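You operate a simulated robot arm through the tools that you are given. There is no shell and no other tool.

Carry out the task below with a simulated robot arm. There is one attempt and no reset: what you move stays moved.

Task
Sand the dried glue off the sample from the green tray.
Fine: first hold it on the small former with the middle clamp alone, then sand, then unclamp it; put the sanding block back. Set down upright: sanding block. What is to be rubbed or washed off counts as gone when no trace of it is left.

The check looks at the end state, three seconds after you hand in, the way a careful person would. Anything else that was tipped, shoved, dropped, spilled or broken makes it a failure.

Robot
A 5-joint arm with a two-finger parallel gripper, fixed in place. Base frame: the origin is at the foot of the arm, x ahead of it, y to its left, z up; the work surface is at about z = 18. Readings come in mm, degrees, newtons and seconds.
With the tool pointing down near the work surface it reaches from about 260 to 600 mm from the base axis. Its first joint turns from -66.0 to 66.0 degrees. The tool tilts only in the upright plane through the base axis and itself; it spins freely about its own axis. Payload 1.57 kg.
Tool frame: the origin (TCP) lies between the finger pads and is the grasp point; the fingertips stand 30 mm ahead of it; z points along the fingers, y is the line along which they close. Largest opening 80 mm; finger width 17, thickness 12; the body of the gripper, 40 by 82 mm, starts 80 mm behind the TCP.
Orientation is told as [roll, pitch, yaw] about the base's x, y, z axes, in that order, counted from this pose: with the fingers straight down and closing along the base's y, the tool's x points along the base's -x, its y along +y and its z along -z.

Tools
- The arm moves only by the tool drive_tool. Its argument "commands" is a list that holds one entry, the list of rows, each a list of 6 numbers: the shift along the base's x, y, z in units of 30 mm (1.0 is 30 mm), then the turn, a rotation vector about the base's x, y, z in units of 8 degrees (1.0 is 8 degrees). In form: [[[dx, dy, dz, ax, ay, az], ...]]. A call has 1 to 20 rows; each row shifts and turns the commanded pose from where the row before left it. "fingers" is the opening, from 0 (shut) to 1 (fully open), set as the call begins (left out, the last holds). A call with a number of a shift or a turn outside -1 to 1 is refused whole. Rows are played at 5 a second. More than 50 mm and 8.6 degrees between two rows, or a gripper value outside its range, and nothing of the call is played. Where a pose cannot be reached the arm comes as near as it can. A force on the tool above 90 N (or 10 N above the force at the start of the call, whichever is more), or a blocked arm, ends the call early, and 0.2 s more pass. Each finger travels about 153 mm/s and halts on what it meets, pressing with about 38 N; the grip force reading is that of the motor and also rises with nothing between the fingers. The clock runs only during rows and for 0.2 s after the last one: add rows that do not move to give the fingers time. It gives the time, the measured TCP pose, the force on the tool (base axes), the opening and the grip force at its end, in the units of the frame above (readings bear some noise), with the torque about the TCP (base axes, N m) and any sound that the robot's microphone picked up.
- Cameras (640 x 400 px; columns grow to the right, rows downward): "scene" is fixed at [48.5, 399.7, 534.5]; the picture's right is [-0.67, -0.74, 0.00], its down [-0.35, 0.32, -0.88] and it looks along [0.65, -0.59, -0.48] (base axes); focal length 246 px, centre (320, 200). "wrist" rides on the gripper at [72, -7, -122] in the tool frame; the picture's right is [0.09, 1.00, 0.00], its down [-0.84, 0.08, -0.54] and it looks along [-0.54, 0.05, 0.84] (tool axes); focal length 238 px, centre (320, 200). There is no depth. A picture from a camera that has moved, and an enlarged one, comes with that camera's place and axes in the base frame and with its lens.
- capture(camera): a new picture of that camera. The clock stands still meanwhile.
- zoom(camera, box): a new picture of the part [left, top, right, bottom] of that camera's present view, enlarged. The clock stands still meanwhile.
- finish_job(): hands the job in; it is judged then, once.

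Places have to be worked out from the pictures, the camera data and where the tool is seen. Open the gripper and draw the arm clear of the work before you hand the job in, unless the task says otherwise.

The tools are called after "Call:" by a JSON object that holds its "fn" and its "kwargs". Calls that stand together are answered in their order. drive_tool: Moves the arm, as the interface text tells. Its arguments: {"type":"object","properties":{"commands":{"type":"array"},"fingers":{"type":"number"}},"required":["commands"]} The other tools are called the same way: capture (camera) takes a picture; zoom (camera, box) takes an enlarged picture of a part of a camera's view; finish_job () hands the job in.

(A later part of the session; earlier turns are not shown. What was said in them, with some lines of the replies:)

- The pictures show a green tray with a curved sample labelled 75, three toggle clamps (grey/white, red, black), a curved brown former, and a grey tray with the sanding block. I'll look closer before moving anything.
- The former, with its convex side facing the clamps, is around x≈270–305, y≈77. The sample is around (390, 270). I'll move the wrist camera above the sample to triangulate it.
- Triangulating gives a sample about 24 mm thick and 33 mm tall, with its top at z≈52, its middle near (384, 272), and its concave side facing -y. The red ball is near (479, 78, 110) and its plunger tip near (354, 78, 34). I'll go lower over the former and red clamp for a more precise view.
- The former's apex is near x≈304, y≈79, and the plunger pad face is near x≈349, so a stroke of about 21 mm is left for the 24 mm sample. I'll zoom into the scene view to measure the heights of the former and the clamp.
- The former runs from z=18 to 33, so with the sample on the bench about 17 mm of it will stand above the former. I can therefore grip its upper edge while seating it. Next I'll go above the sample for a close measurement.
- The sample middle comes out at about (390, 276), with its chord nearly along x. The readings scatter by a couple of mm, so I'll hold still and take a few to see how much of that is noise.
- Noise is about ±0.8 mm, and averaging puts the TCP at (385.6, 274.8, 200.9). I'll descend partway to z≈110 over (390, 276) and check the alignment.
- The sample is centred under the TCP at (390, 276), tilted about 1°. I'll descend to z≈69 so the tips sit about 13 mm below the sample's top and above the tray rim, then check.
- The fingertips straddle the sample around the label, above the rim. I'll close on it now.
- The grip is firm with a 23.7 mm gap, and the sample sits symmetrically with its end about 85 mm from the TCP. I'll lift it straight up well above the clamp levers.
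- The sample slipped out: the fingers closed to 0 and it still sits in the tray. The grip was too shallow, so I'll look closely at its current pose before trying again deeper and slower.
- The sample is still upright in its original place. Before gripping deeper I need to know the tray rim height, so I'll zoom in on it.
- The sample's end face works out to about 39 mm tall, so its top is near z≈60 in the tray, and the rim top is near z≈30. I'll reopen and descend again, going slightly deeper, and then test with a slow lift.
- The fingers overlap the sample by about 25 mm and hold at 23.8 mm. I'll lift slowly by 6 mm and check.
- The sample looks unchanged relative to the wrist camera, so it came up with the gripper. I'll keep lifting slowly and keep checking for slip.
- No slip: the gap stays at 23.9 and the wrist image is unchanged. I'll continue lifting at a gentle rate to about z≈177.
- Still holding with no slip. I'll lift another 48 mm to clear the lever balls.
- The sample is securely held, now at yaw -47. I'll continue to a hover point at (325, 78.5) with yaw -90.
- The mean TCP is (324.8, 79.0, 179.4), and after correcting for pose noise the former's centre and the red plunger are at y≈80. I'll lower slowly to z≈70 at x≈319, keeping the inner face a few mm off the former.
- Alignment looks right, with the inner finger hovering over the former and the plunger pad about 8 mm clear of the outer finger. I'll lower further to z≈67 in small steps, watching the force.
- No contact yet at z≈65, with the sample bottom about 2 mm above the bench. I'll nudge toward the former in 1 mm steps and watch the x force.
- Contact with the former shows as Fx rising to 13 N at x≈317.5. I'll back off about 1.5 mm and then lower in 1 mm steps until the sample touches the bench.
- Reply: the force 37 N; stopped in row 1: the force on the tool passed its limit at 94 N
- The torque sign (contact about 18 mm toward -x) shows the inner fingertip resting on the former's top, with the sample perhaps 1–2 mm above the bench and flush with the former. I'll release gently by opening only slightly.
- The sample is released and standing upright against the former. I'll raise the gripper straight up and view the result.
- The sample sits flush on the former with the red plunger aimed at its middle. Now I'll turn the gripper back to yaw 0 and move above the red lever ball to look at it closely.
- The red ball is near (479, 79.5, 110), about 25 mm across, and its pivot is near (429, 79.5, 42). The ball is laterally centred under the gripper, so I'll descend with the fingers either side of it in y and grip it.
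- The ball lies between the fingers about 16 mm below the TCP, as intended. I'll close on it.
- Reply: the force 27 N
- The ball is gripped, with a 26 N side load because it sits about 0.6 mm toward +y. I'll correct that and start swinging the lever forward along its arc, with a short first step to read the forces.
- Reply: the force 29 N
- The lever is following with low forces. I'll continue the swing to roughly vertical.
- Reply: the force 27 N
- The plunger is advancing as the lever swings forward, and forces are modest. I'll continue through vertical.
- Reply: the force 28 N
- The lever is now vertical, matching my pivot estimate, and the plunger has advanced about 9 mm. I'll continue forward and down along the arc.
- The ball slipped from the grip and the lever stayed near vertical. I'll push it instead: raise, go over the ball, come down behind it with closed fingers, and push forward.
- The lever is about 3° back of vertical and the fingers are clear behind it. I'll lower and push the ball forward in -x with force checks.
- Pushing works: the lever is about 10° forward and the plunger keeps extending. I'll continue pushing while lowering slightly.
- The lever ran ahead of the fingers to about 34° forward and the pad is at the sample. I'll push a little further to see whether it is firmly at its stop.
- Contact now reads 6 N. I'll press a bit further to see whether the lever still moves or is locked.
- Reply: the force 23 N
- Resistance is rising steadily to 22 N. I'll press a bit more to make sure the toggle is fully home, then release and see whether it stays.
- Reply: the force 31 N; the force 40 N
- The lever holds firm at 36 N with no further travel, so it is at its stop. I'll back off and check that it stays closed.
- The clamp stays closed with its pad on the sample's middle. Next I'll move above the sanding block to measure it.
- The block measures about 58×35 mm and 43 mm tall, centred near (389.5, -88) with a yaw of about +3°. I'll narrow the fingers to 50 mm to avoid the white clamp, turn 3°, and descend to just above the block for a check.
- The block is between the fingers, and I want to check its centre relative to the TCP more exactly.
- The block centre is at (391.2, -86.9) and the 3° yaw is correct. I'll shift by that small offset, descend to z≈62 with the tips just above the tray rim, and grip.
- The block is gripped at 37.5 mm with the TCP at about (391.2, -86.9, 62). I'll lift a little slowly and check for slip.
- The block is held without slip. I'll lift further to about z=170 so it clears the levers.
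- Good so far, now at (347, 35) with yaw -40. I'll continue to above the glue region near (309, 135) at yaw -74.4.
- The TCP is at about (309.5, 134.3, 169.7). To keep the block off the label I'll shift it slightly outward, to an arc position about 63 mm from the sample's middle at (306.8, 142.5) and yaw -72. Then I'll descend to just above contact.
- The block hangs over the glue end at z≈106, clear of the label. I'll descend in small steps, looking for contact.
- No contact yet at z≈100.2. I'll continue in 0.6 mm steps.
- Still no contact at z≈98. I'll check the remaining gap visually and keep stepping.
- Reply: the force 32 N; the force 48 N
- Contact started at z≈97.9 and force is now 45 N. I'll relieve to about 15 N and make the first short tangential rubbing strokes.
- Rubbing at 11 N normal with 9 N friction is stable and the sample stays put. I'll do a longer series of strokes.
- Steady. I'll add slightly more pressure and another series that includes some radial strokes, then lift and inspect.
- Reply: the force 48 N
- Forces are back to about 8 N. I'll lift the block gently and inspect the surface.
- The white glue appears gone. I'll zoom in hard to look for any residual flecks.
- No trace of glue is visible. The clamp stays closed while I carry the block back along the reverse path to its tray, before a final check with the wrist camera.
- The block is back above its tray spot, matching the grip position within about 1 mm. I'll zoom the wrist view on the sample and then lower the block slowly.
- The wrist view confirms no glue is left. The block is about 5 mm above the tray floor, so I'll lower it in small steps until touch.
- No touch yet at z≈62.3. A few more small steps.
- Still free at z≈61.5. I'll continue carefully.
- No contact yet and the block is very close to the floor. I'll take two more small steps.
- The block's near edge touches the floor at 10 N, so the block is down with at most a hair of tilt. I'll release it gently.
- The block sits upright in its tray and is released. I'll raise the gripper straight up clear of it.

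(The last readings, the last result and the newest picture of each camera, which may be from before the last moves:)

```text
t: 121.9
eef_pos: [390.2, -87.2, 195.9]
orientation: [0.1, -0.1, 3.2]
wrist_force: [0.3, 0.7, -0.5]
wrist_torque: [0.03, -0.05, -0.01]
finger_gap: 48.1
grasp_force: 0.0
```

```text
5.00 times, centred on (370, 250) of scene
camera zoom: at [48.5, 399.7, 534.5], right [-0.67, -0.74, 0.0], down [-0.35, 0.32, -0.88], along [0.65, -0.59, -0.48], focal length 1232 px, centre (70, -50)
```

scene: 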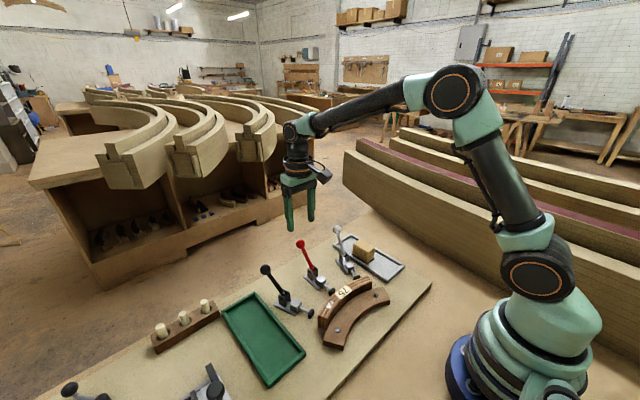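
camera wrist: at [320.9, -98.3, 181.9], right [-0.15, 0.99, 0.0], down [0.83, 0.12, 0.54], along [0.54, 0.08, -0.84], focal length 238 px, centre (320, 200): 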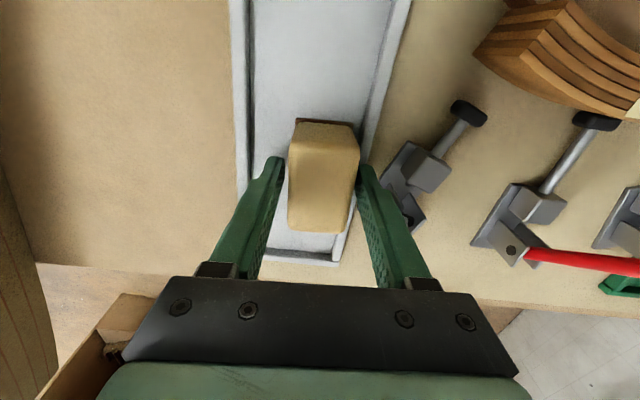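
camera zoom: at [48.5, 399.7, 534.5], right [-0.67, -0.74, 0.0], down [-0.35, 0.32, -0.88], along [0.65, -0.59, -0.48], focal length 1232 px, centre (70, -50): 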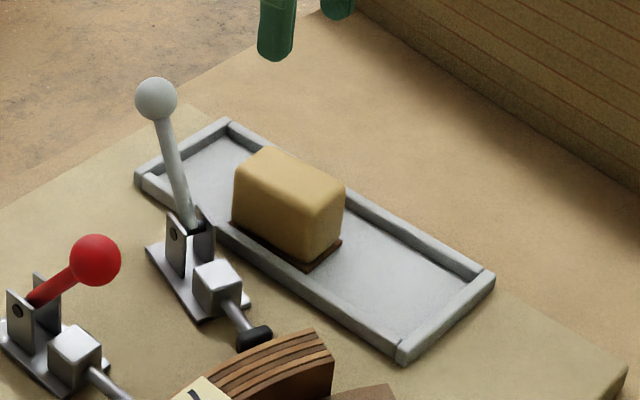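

The block is back upright in its original spot. Now I'll move with closed fingers in front of the closed red lever to inspect the sample from above and then unclamp.

Call:
{"fn": "drive_tool", "kwargs": {"commands": [[[-0.1675, 0.697, 0, 0, 0, -0.049], [-0.1675, 0.697, 0, 0, 0, -0.049], [-0.1675, 0.697, 0, 0, 0, -0.049], [-0.1675, 0.697, 0, 0, 0, -0.049], [-0.1675, 0.697, 0, 0, 0, -0.049], [-0.1675, 0.697, 0, 0, 0, -0.049], [-0.1675, 0.697, 0, 0, 0, -0.049], [-0.1675, 0.697, 0, 0, 0, -0.049], [0, 0, 0, 0, 0, 0]]], "fingers": 0}}

Call:
{"fn": "capture", "kwargs": {"camera": "wrist"}}

Call:
{"fn": "zoom", "kwargs": {"camera": "wrist", "box": [240, 0, 460, 140]}}

Call:
{"fn": "zoom", "kwargs": {"camera": "scene", "box": [280, 190, 400, 320]}}

```text
t: 123.9
eef_pos: [353.3, 80.9, 194.9]
orientation: [0.1, 0.0, 0.0]
wrist_force: [0.5, -0.9, 0.8]
wrist_torque: [0.03, -0.01, 0.01]
finger_gap: 0.2
grasp_force: 21.4
```

```text
taken
camera wrist: at [281.3, 72.0, 316.9], right [-0.09, 1.0, 0.0], down [0.84, 0.08, 0.54], along [0.54, 0.05, -0.84], focal length 238 px, centre (320, 200)
```

wrist: 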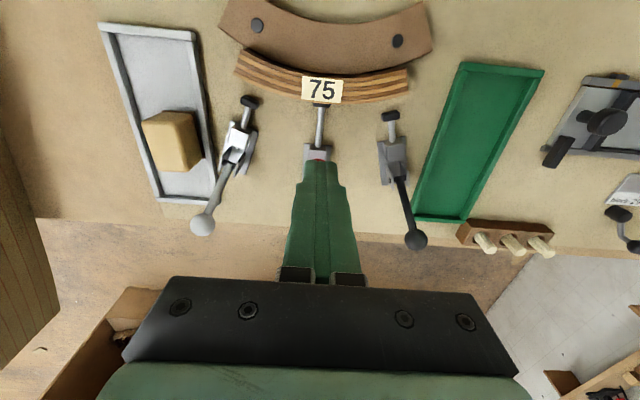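

```text
2.86 times, centred on (350, 70) of wrist
camera zoom: at [281.3, 72.0, 316.9], right [-0.09, 1.0, 0.0], down [0.84, 0.08, 0.54], along [0.54, 0.05, -0.84], focal length 681 px, centre (234, 571)
```

zoom: 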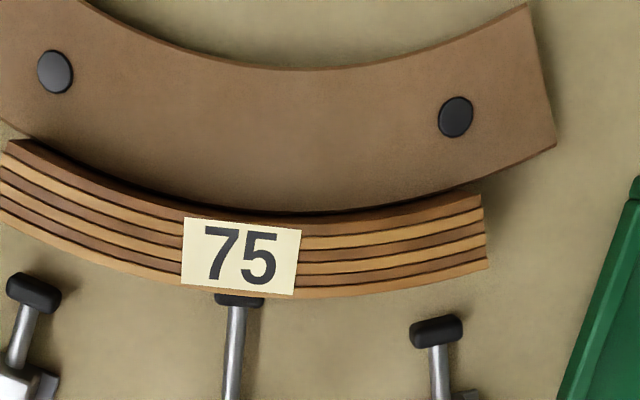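

```text
3.08 times, centred on (340, 255) of scene
camera zoom: at [48.5, 399.7, 534.5], right [-0.67, -0.74, 0.0], down [-0.35, 0.32, -0.88], along [0.65, -0.59, -0.48], focal length 758 px, centre (258, 31)
```

zoom: 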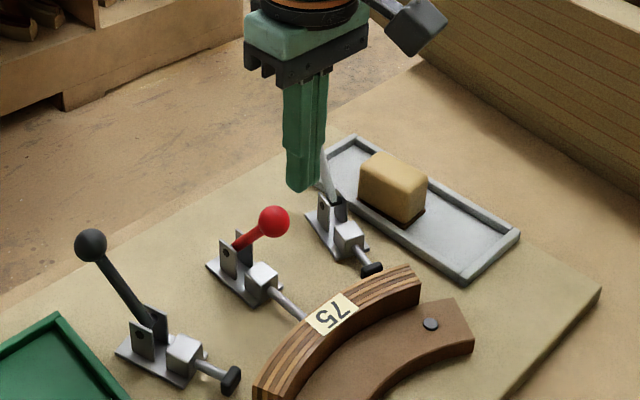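

The top looks clean, and I'll take one extra-close look at the sanded end before unclamping.

Call:
{"fn": "zoom", "kwargs": {"camera": "wrist", "box": [330, 50, 430, 120]}}

Call:
{"fn": "drive_tool", "kwargs": {"commands": [[[0, 0, 0, 0, 0, 0]]]}}

Call:
{"fn": "drive_tool", "kwargs": {"commands": [[[0, 0, 0, 0, 0, 0]]]}}

```text
5.71 times, centred on (380, 85) of wrist
camera zoom: at [281.3, 72.0, 316.9], right [-0.09, 1.0, 0.0], down [0.84, 0.08, 0.54], along [0.54, 0.05, -0.84], focal length 1362 px, centre (-23, 857)
```

zoom: 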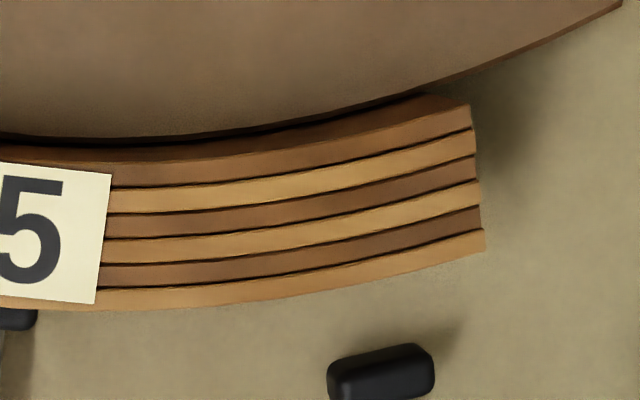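

```text
t: 124.3
eef_pos: [352.3, 79.3, 195.2]
orientation: [0.1, 0.1, 0.0]
wrist_force: [1.0, -0.5, -0.1]
wrist_torque: [-0.03, 0.02, -0.06]
finger_gap: 0.2
grasp_force: 21.6
```

```text
t: 124.7
eef_pos: [353.4, 79.9, 194.8]
orientation: [0.0, 0.1, 0.0]
wrist_force: [0.2, -0.3, -1.3]
wrist_torque: [0.02, -0.02, 0.0]
finger_gap: 0.0
grasp_force: 21.3
```

No residue remains, so I'll lower in front of the red ball and start pushing the lever back toward +x to unclamp.

Call:
{"fn": "drive_tool", "kwargs": {"commands": [[[-0.1, 0, -0.6, 0, 0, 0], [0, 0, -0.8, 0, 0, 0], [0, 0, -0.8, 0, 0, 0], [0.1, 0, 0, 0, 0, 0], [0.15, 0, 0, 0, 0, 0], [0.15, 0, 0, 0, 0, 0]]], "fingers": 0}}

Call:
{"fn": "capture", "kwargs": {"camera": "wrist"}}

Call:
{"fn": "zoom", "kwargs": {"camera": "scene", "box": [280, 190, 400, 320]}}

```text
t: 126.1
eef_pos: [360.0, 80.0, 129.1]
orientation: [-0.1, 0.1, 0.0]
wrist_force: [-2.0, 0.5, 0.7]
wrist_torque: [0.0, 0.02, -0.01]
finger_gap: 0.3
grasp_force: 21.0
```

```text
taken
camera wrist: at [290.0, 72.0, 250.8], right [-0.09, 1.0, 0.0], down [0.84, 0.08, 0.54], along [0.54, 0.05, -0.84], focal length 238 px, centre (320, 200)
```

wrist: 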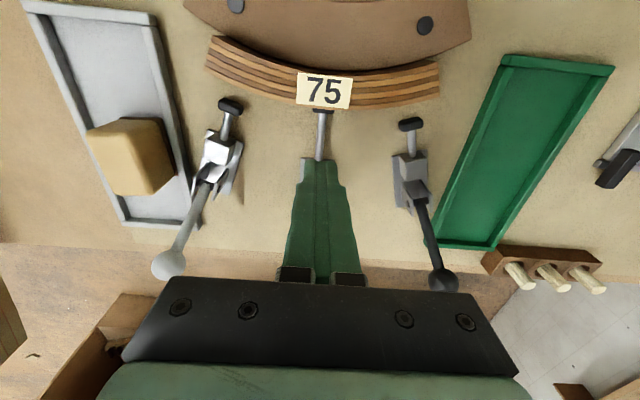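

```text
3.08 times, centred on (340, 255) of scene
camera zoom: at [48.5, 399.7, 534.5], right [-0.67, -0.74, 0.0], down [-0.35, 0.32, -0.88], along [0.65, -0.59, -0.48], focal length 758 px, centre (258, 31)
```

zoom: 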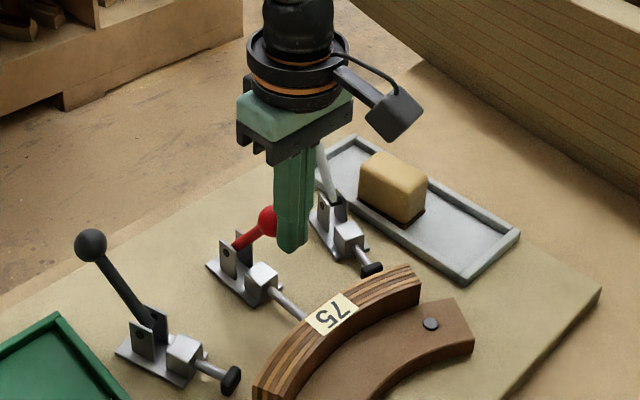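

Contact with the ball is just beginning at Fx −2 N. I'll push back gradually and watch the force.

Call:
{"fn": "drive_tool", "kwargs": {"commands": [[[0.1, 0, 0.05, 0, 0, 0], [0.1, 0, 0.06, 0, 0, 0]]]}}

Call:
{"fn": "drive_tool", "kwargs": {"commands": [[[0.1, 0, 0.06, 0, 0, 0], [0.1, 0, 0.06, 0, 0, 0]]]}}

Call:
{"fn": "zoom", "kwargs": {"camera": "scene", "box": [280, 190, 400, 320]}}

```text
t: 126.7
eef_pos: [366.6, 80.9, 130.5]
orientation: [0.0, 0.0, 0.0]
wrist_force: [-3.3, -0.9, 2.4]
wrist_torque: [0.04, 0.05, 0.0]
finger_gap: 0.0
grasp_force: 21.5
```

```text
t: 127.3
eef_pos: [372.4, 79.2, 135.7]
orientation: [0.1, 0.0, 0.0]
wrist_force: [-0.5, 0.8, 1.2]
wrist_torque: [0.0, 0.01, -0.01]
finger_gap: 0.0
grasp_force: 21.2
```

```text
3.08 times, centred on (340, 255) of scene
camera zoom: at [48.5, 399.7, 534.5], right [-0.67, -0.74, 0.0], down [-0.35, 0.32, -0.88], along [0.65, -0.59, -0.48], focal length 758 px, centre (258, 31)
```

zoom: 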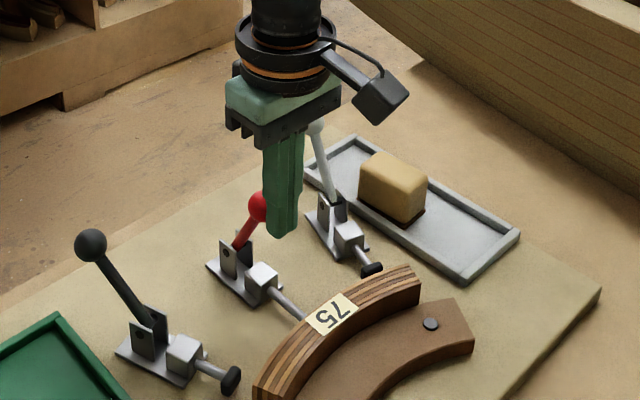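

The lever moves easily. I'll continue pushing it back over the top.

Call:
{"fn": "drive_tool", "kwargs": {"commands": [[[0.2, 0, 0.08, 0, 0, 0], [0.2, 0, 0.06, 0, 0, 0], [0.2, 0, 0.04, 0, 0, 0], [0.2, 0, 0.02, 0, 0, 0], [0.2, 0, 0.01, 0, 0, 0], [0.2, 0, 0.0, 0, 0, 0], [0.2, 0, -0.01, 0, 0, 0], [0.2, 0, -0.03, 0, 0, 0], [0, 0, 0, 0, 0, 0]]]}}

Call:
{"fn": "zoom", "kwargs": {"camera": "scene", "box": [260, 190, 400, 320]}}

Call:
{"fn": "capture", "kwargs": {"camera": "wrist"}}

```text
t: 129.3
eef_pos: [420.4, 81.0, 139.8]
orientation: [0.0, 0.0, 0.0]
wrist_force: [0.9, 0.6, 0.0]
wrist_torque: [-0.03, 0.02, 0.04]
finger_gap: 0.0
grasp_force: 21.0
```

```text
3.08 times, centred on (330, 255) of scene
camera zoom: at [48.5, 399.7, 534.5], right [-0.67, -0.74, 0.0], down [-0.35, 0.32, -0.88], along [0.65, -0.59, -0.48], focal length 758 px, centre (289, 31)
```

zoom: 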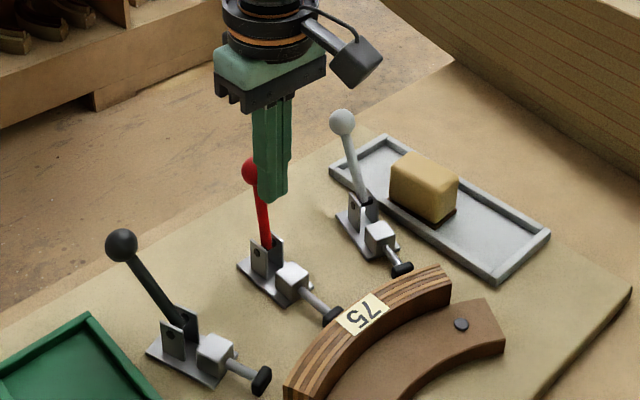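

```text
taken
camera wrist: at [349.5, 72.6, 262.8], right [-0.09, 1.0, 0.0], down [0.84, 0.08, 0.54], along [0.54, 0.05, -0.84], focal length 238 px, centre (320, 200)
```

wrist: 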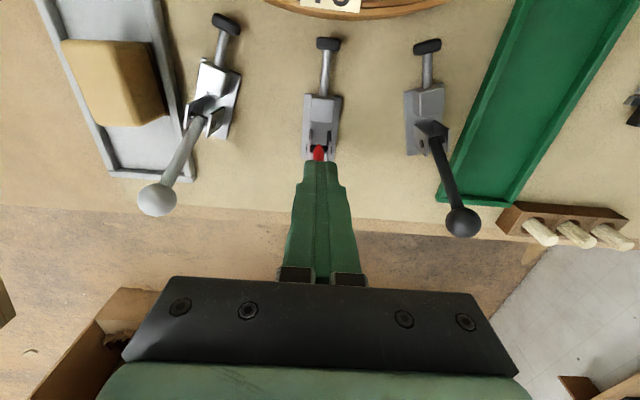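

The plunger is retracting. I'll continue until the lever is fully back at its original open angle.

Call:
{"fn": "drive_tool", "kwargs": {"commands": [[[0.2, 0, -0.03, 0, 0, 0], [0.2, 0, -0.04, 0, 0, 0], [0.2, 0, -0.06, 0, 0, 0], [0.2, 0, -0.07, 0, 0, 0], [0, 0, 0, 0, 0, 0]]]}}

Call:
{"fn": "zoom", "kwargs": {"camera": "scene", "box": [260, 190, 400, 320]}}

Call:
{"fn": "capture", "kwargs": {"camera": "wrist"}}

```text
t: 130.5
eef_pos: [445.0, 79.4, 134.9]
orientation: [0.0, 0.0, 0.0]
wrist_force: [-0.5, -0.3, 0.8]
wrist_torque: [0.04, -0.02, 0.0]
finger_gap: 0.1
grasp_force: 21.2
```

```text
3.08 times, centred on (330, 255) of scene
camera zoom: at [48.5, 399.7, 534.5], right [-0.67, -0.74, 0.0], down [-0.35, 0.32, -0.88], along [0.65, -0.59, -0.48], focal length 758 px, centre (289, 31)
```

zoom: 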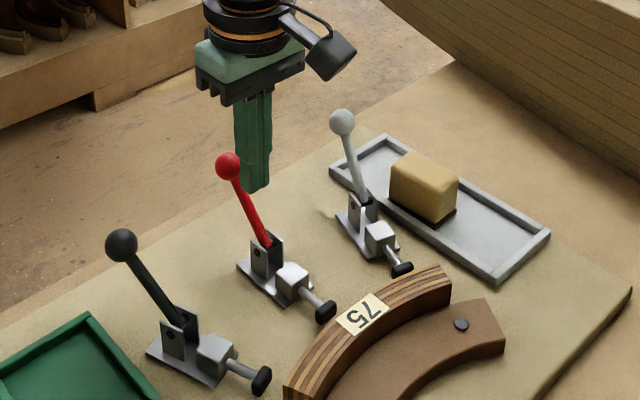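

```text
taken
camera wrist: at [373.9, 72.1, 256.9], right [-0.09, 1.0, 0.0], down [0.84, 0.08, 0.54], along [0.54, 0.05, -0.84], focal length 238 px, centre (320, 200)
```

wrist: 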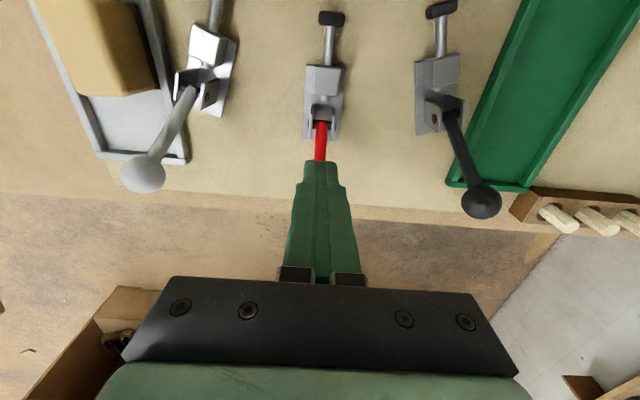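

The red lever has snapped back to its original open position, so the clamp is open. I'll raise the gripper straight up and retreat to a clear pose with the fingers open.

Call:
{"fn": "drive_tool", "kwargs": {"commands": [[[-0.1, 0, 0.2, 0, 0, 0], [0, 0, 0.7, 0, 0, 0], [0, 0, 0.9, 0, 0, 0], [0, 0, 0.9, 0, 0, 0], [0, 0, 0.9, 0, 0, 0], [-0.2, 0, 0.9, 0, 0, 0], [-0.3, -0.2, 0.9, 0, 0, 0], [-0.4, -0.3, 0.9, 0, 0, 0], [-0.5, -0.4, 0.9, 0, 0, 0], [-0.5, -0.4, 0.9, 0, 0, 0], [-0.4, -0.3, 0.9, 0, 0, 0], [0, 0, 0, 0, 0, 0]]], "fingers": 0}}

Call:
{"fn": "drive_tool", "kwargs": {"commands": [[[0, 0, 0, 0, 0, 0], [0, 0, 0, 0, 0, 0], [0, 0, 0, 0, 0, 0]]], "fingers": 1}}

Call:
{"fn": "capture", "kwargs": {"camera": "wrist"}}

Call:
{"fn": "capture", "kwargs": {"camera": "scene"}}

Call:
{"fn": "zoom", "kwargs": {"camera": "scene", "box": [250, 220, 420, 360]}}

Call:
{"fn": "zoom", "kwargs": {"camera": "scene", "box": [315, 275, 365, 335]}}

```text
t: 133.1
eef_pos: [371.4, 30.9, 406.8]
orientation: [0.1, 0.0, 0.1]
wrist_force: [0.2, -0.1, 0.0]
wrist_torque: [0.0, 0.0, 0.0]
finger_gap: 0.2
grasp_force: 21.3
```

```text
t: 133.9
eef_pos: [371.4, 31.8, 406.2]
orientation: [0.1, 0.0, 0.1]
wrist_force: [-0.7, 0.0, -0.5]
wrist_torque: [0.03, 0.04, 0.0]
finger_gap: 79.9
grasp_force: 0.2
```

```text
taken
camera wrist: at [301.0, 23.9, 528.2], right [-0.09, 1.0, 0.0], down [0.84, 0.08, 0.54], along [0.54, 0.05, -0.84], focal length 238 px, centre (320, 200)
```

wrist: 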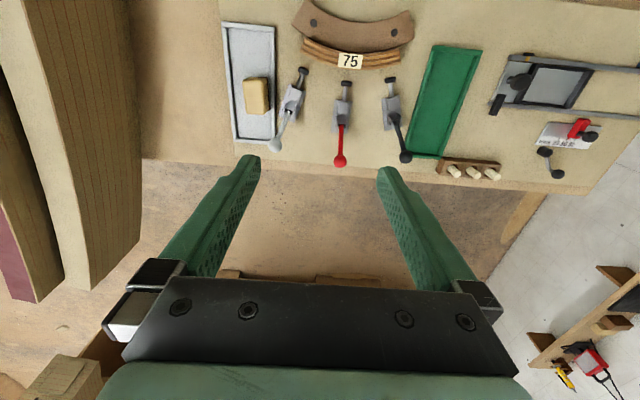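

```text
taken
```

scene: 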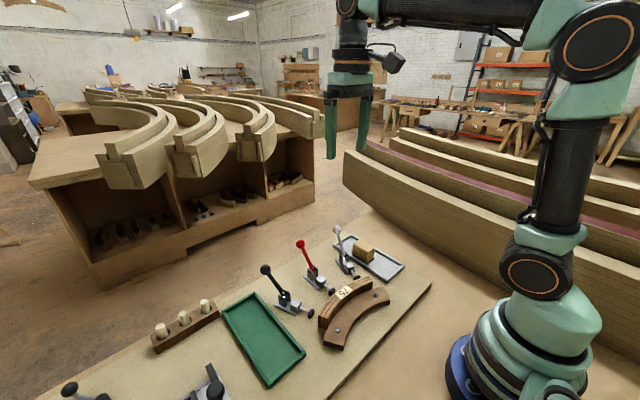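

```text
2.86 times, centred on (335, 290) of scene
camera zoom: at [48.5, 399.7, 534.5], right [-0.67, -0.74, 0.0], down [-0.35, 0.32, -0.88], along [0.65, -0.59, -0.48], focal length 704 px, centre (277, -57)
```

zoom: 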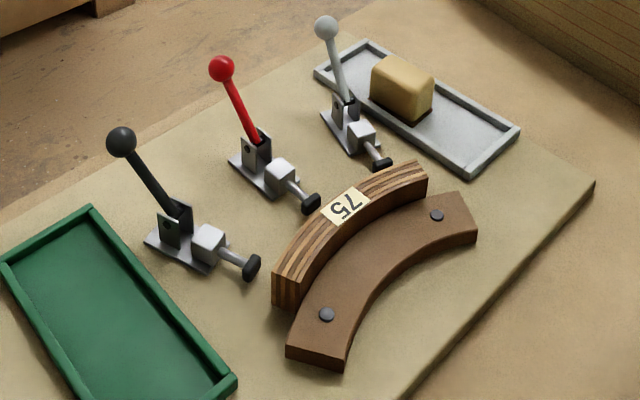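

```text
6.67 times, centred on (340, 305) of scene
camera zoom: at [48.5, 399.7, 534.5], right [-0.67, -0.74, 0.0], down [-0.35, 0.32, -0.88], along [0.65, -0.59, -0.48], focal length 1642 px, centre (187, -500)
```

zoom: 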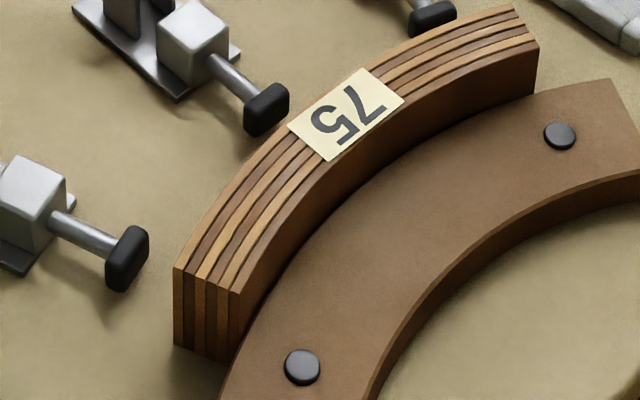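

The end state looks right:
- The sample is clean and stands unclamped on the former.
- The red clamp is open, and the other two clamps weren't used.
- The sanding block sits upright in its tray.
- The arm is clear with the gripper open.

I'll hand the job in.

Call:
{"fn": "finish_job", "kwargs": {}}

```text
The job is handed in.
```

The glue is sanded off the sample, and close-up pictures from both cameras show no trace of it. I've handed the job in, and no verdict has come back yet.

- **Clamping:** I held the sample on the small former with the red middle clamp alone. I sanded it there and then pushed the lever back to its original open position. The other two clamps were not used.
- **Sample:** it stands upright against the former, unclamped. I left it there because the task didn't ask for it to go back in the green tray. The "75" label is intact.
- **Sanding block:** it is back upright in its tray, where it started.
- **Arm:** it is raised clear of the work with the gripper open.

Three things went less than smoothly:
- **First pick-up:** on the first try the sample slipped from the gripper. It ended upright in the tray where it had been.
- **Setting the sample down:** the arm briefly pressed a fingertip onto the former at 94 N and stopped itself. The sample then dropped about 1–2 mm onto the bench when I released it.
- **Clamp lever:** the ball slipped out of the gripper partway through closing, so I pushed it the rest of the way instead.

None of these left any visible mark.
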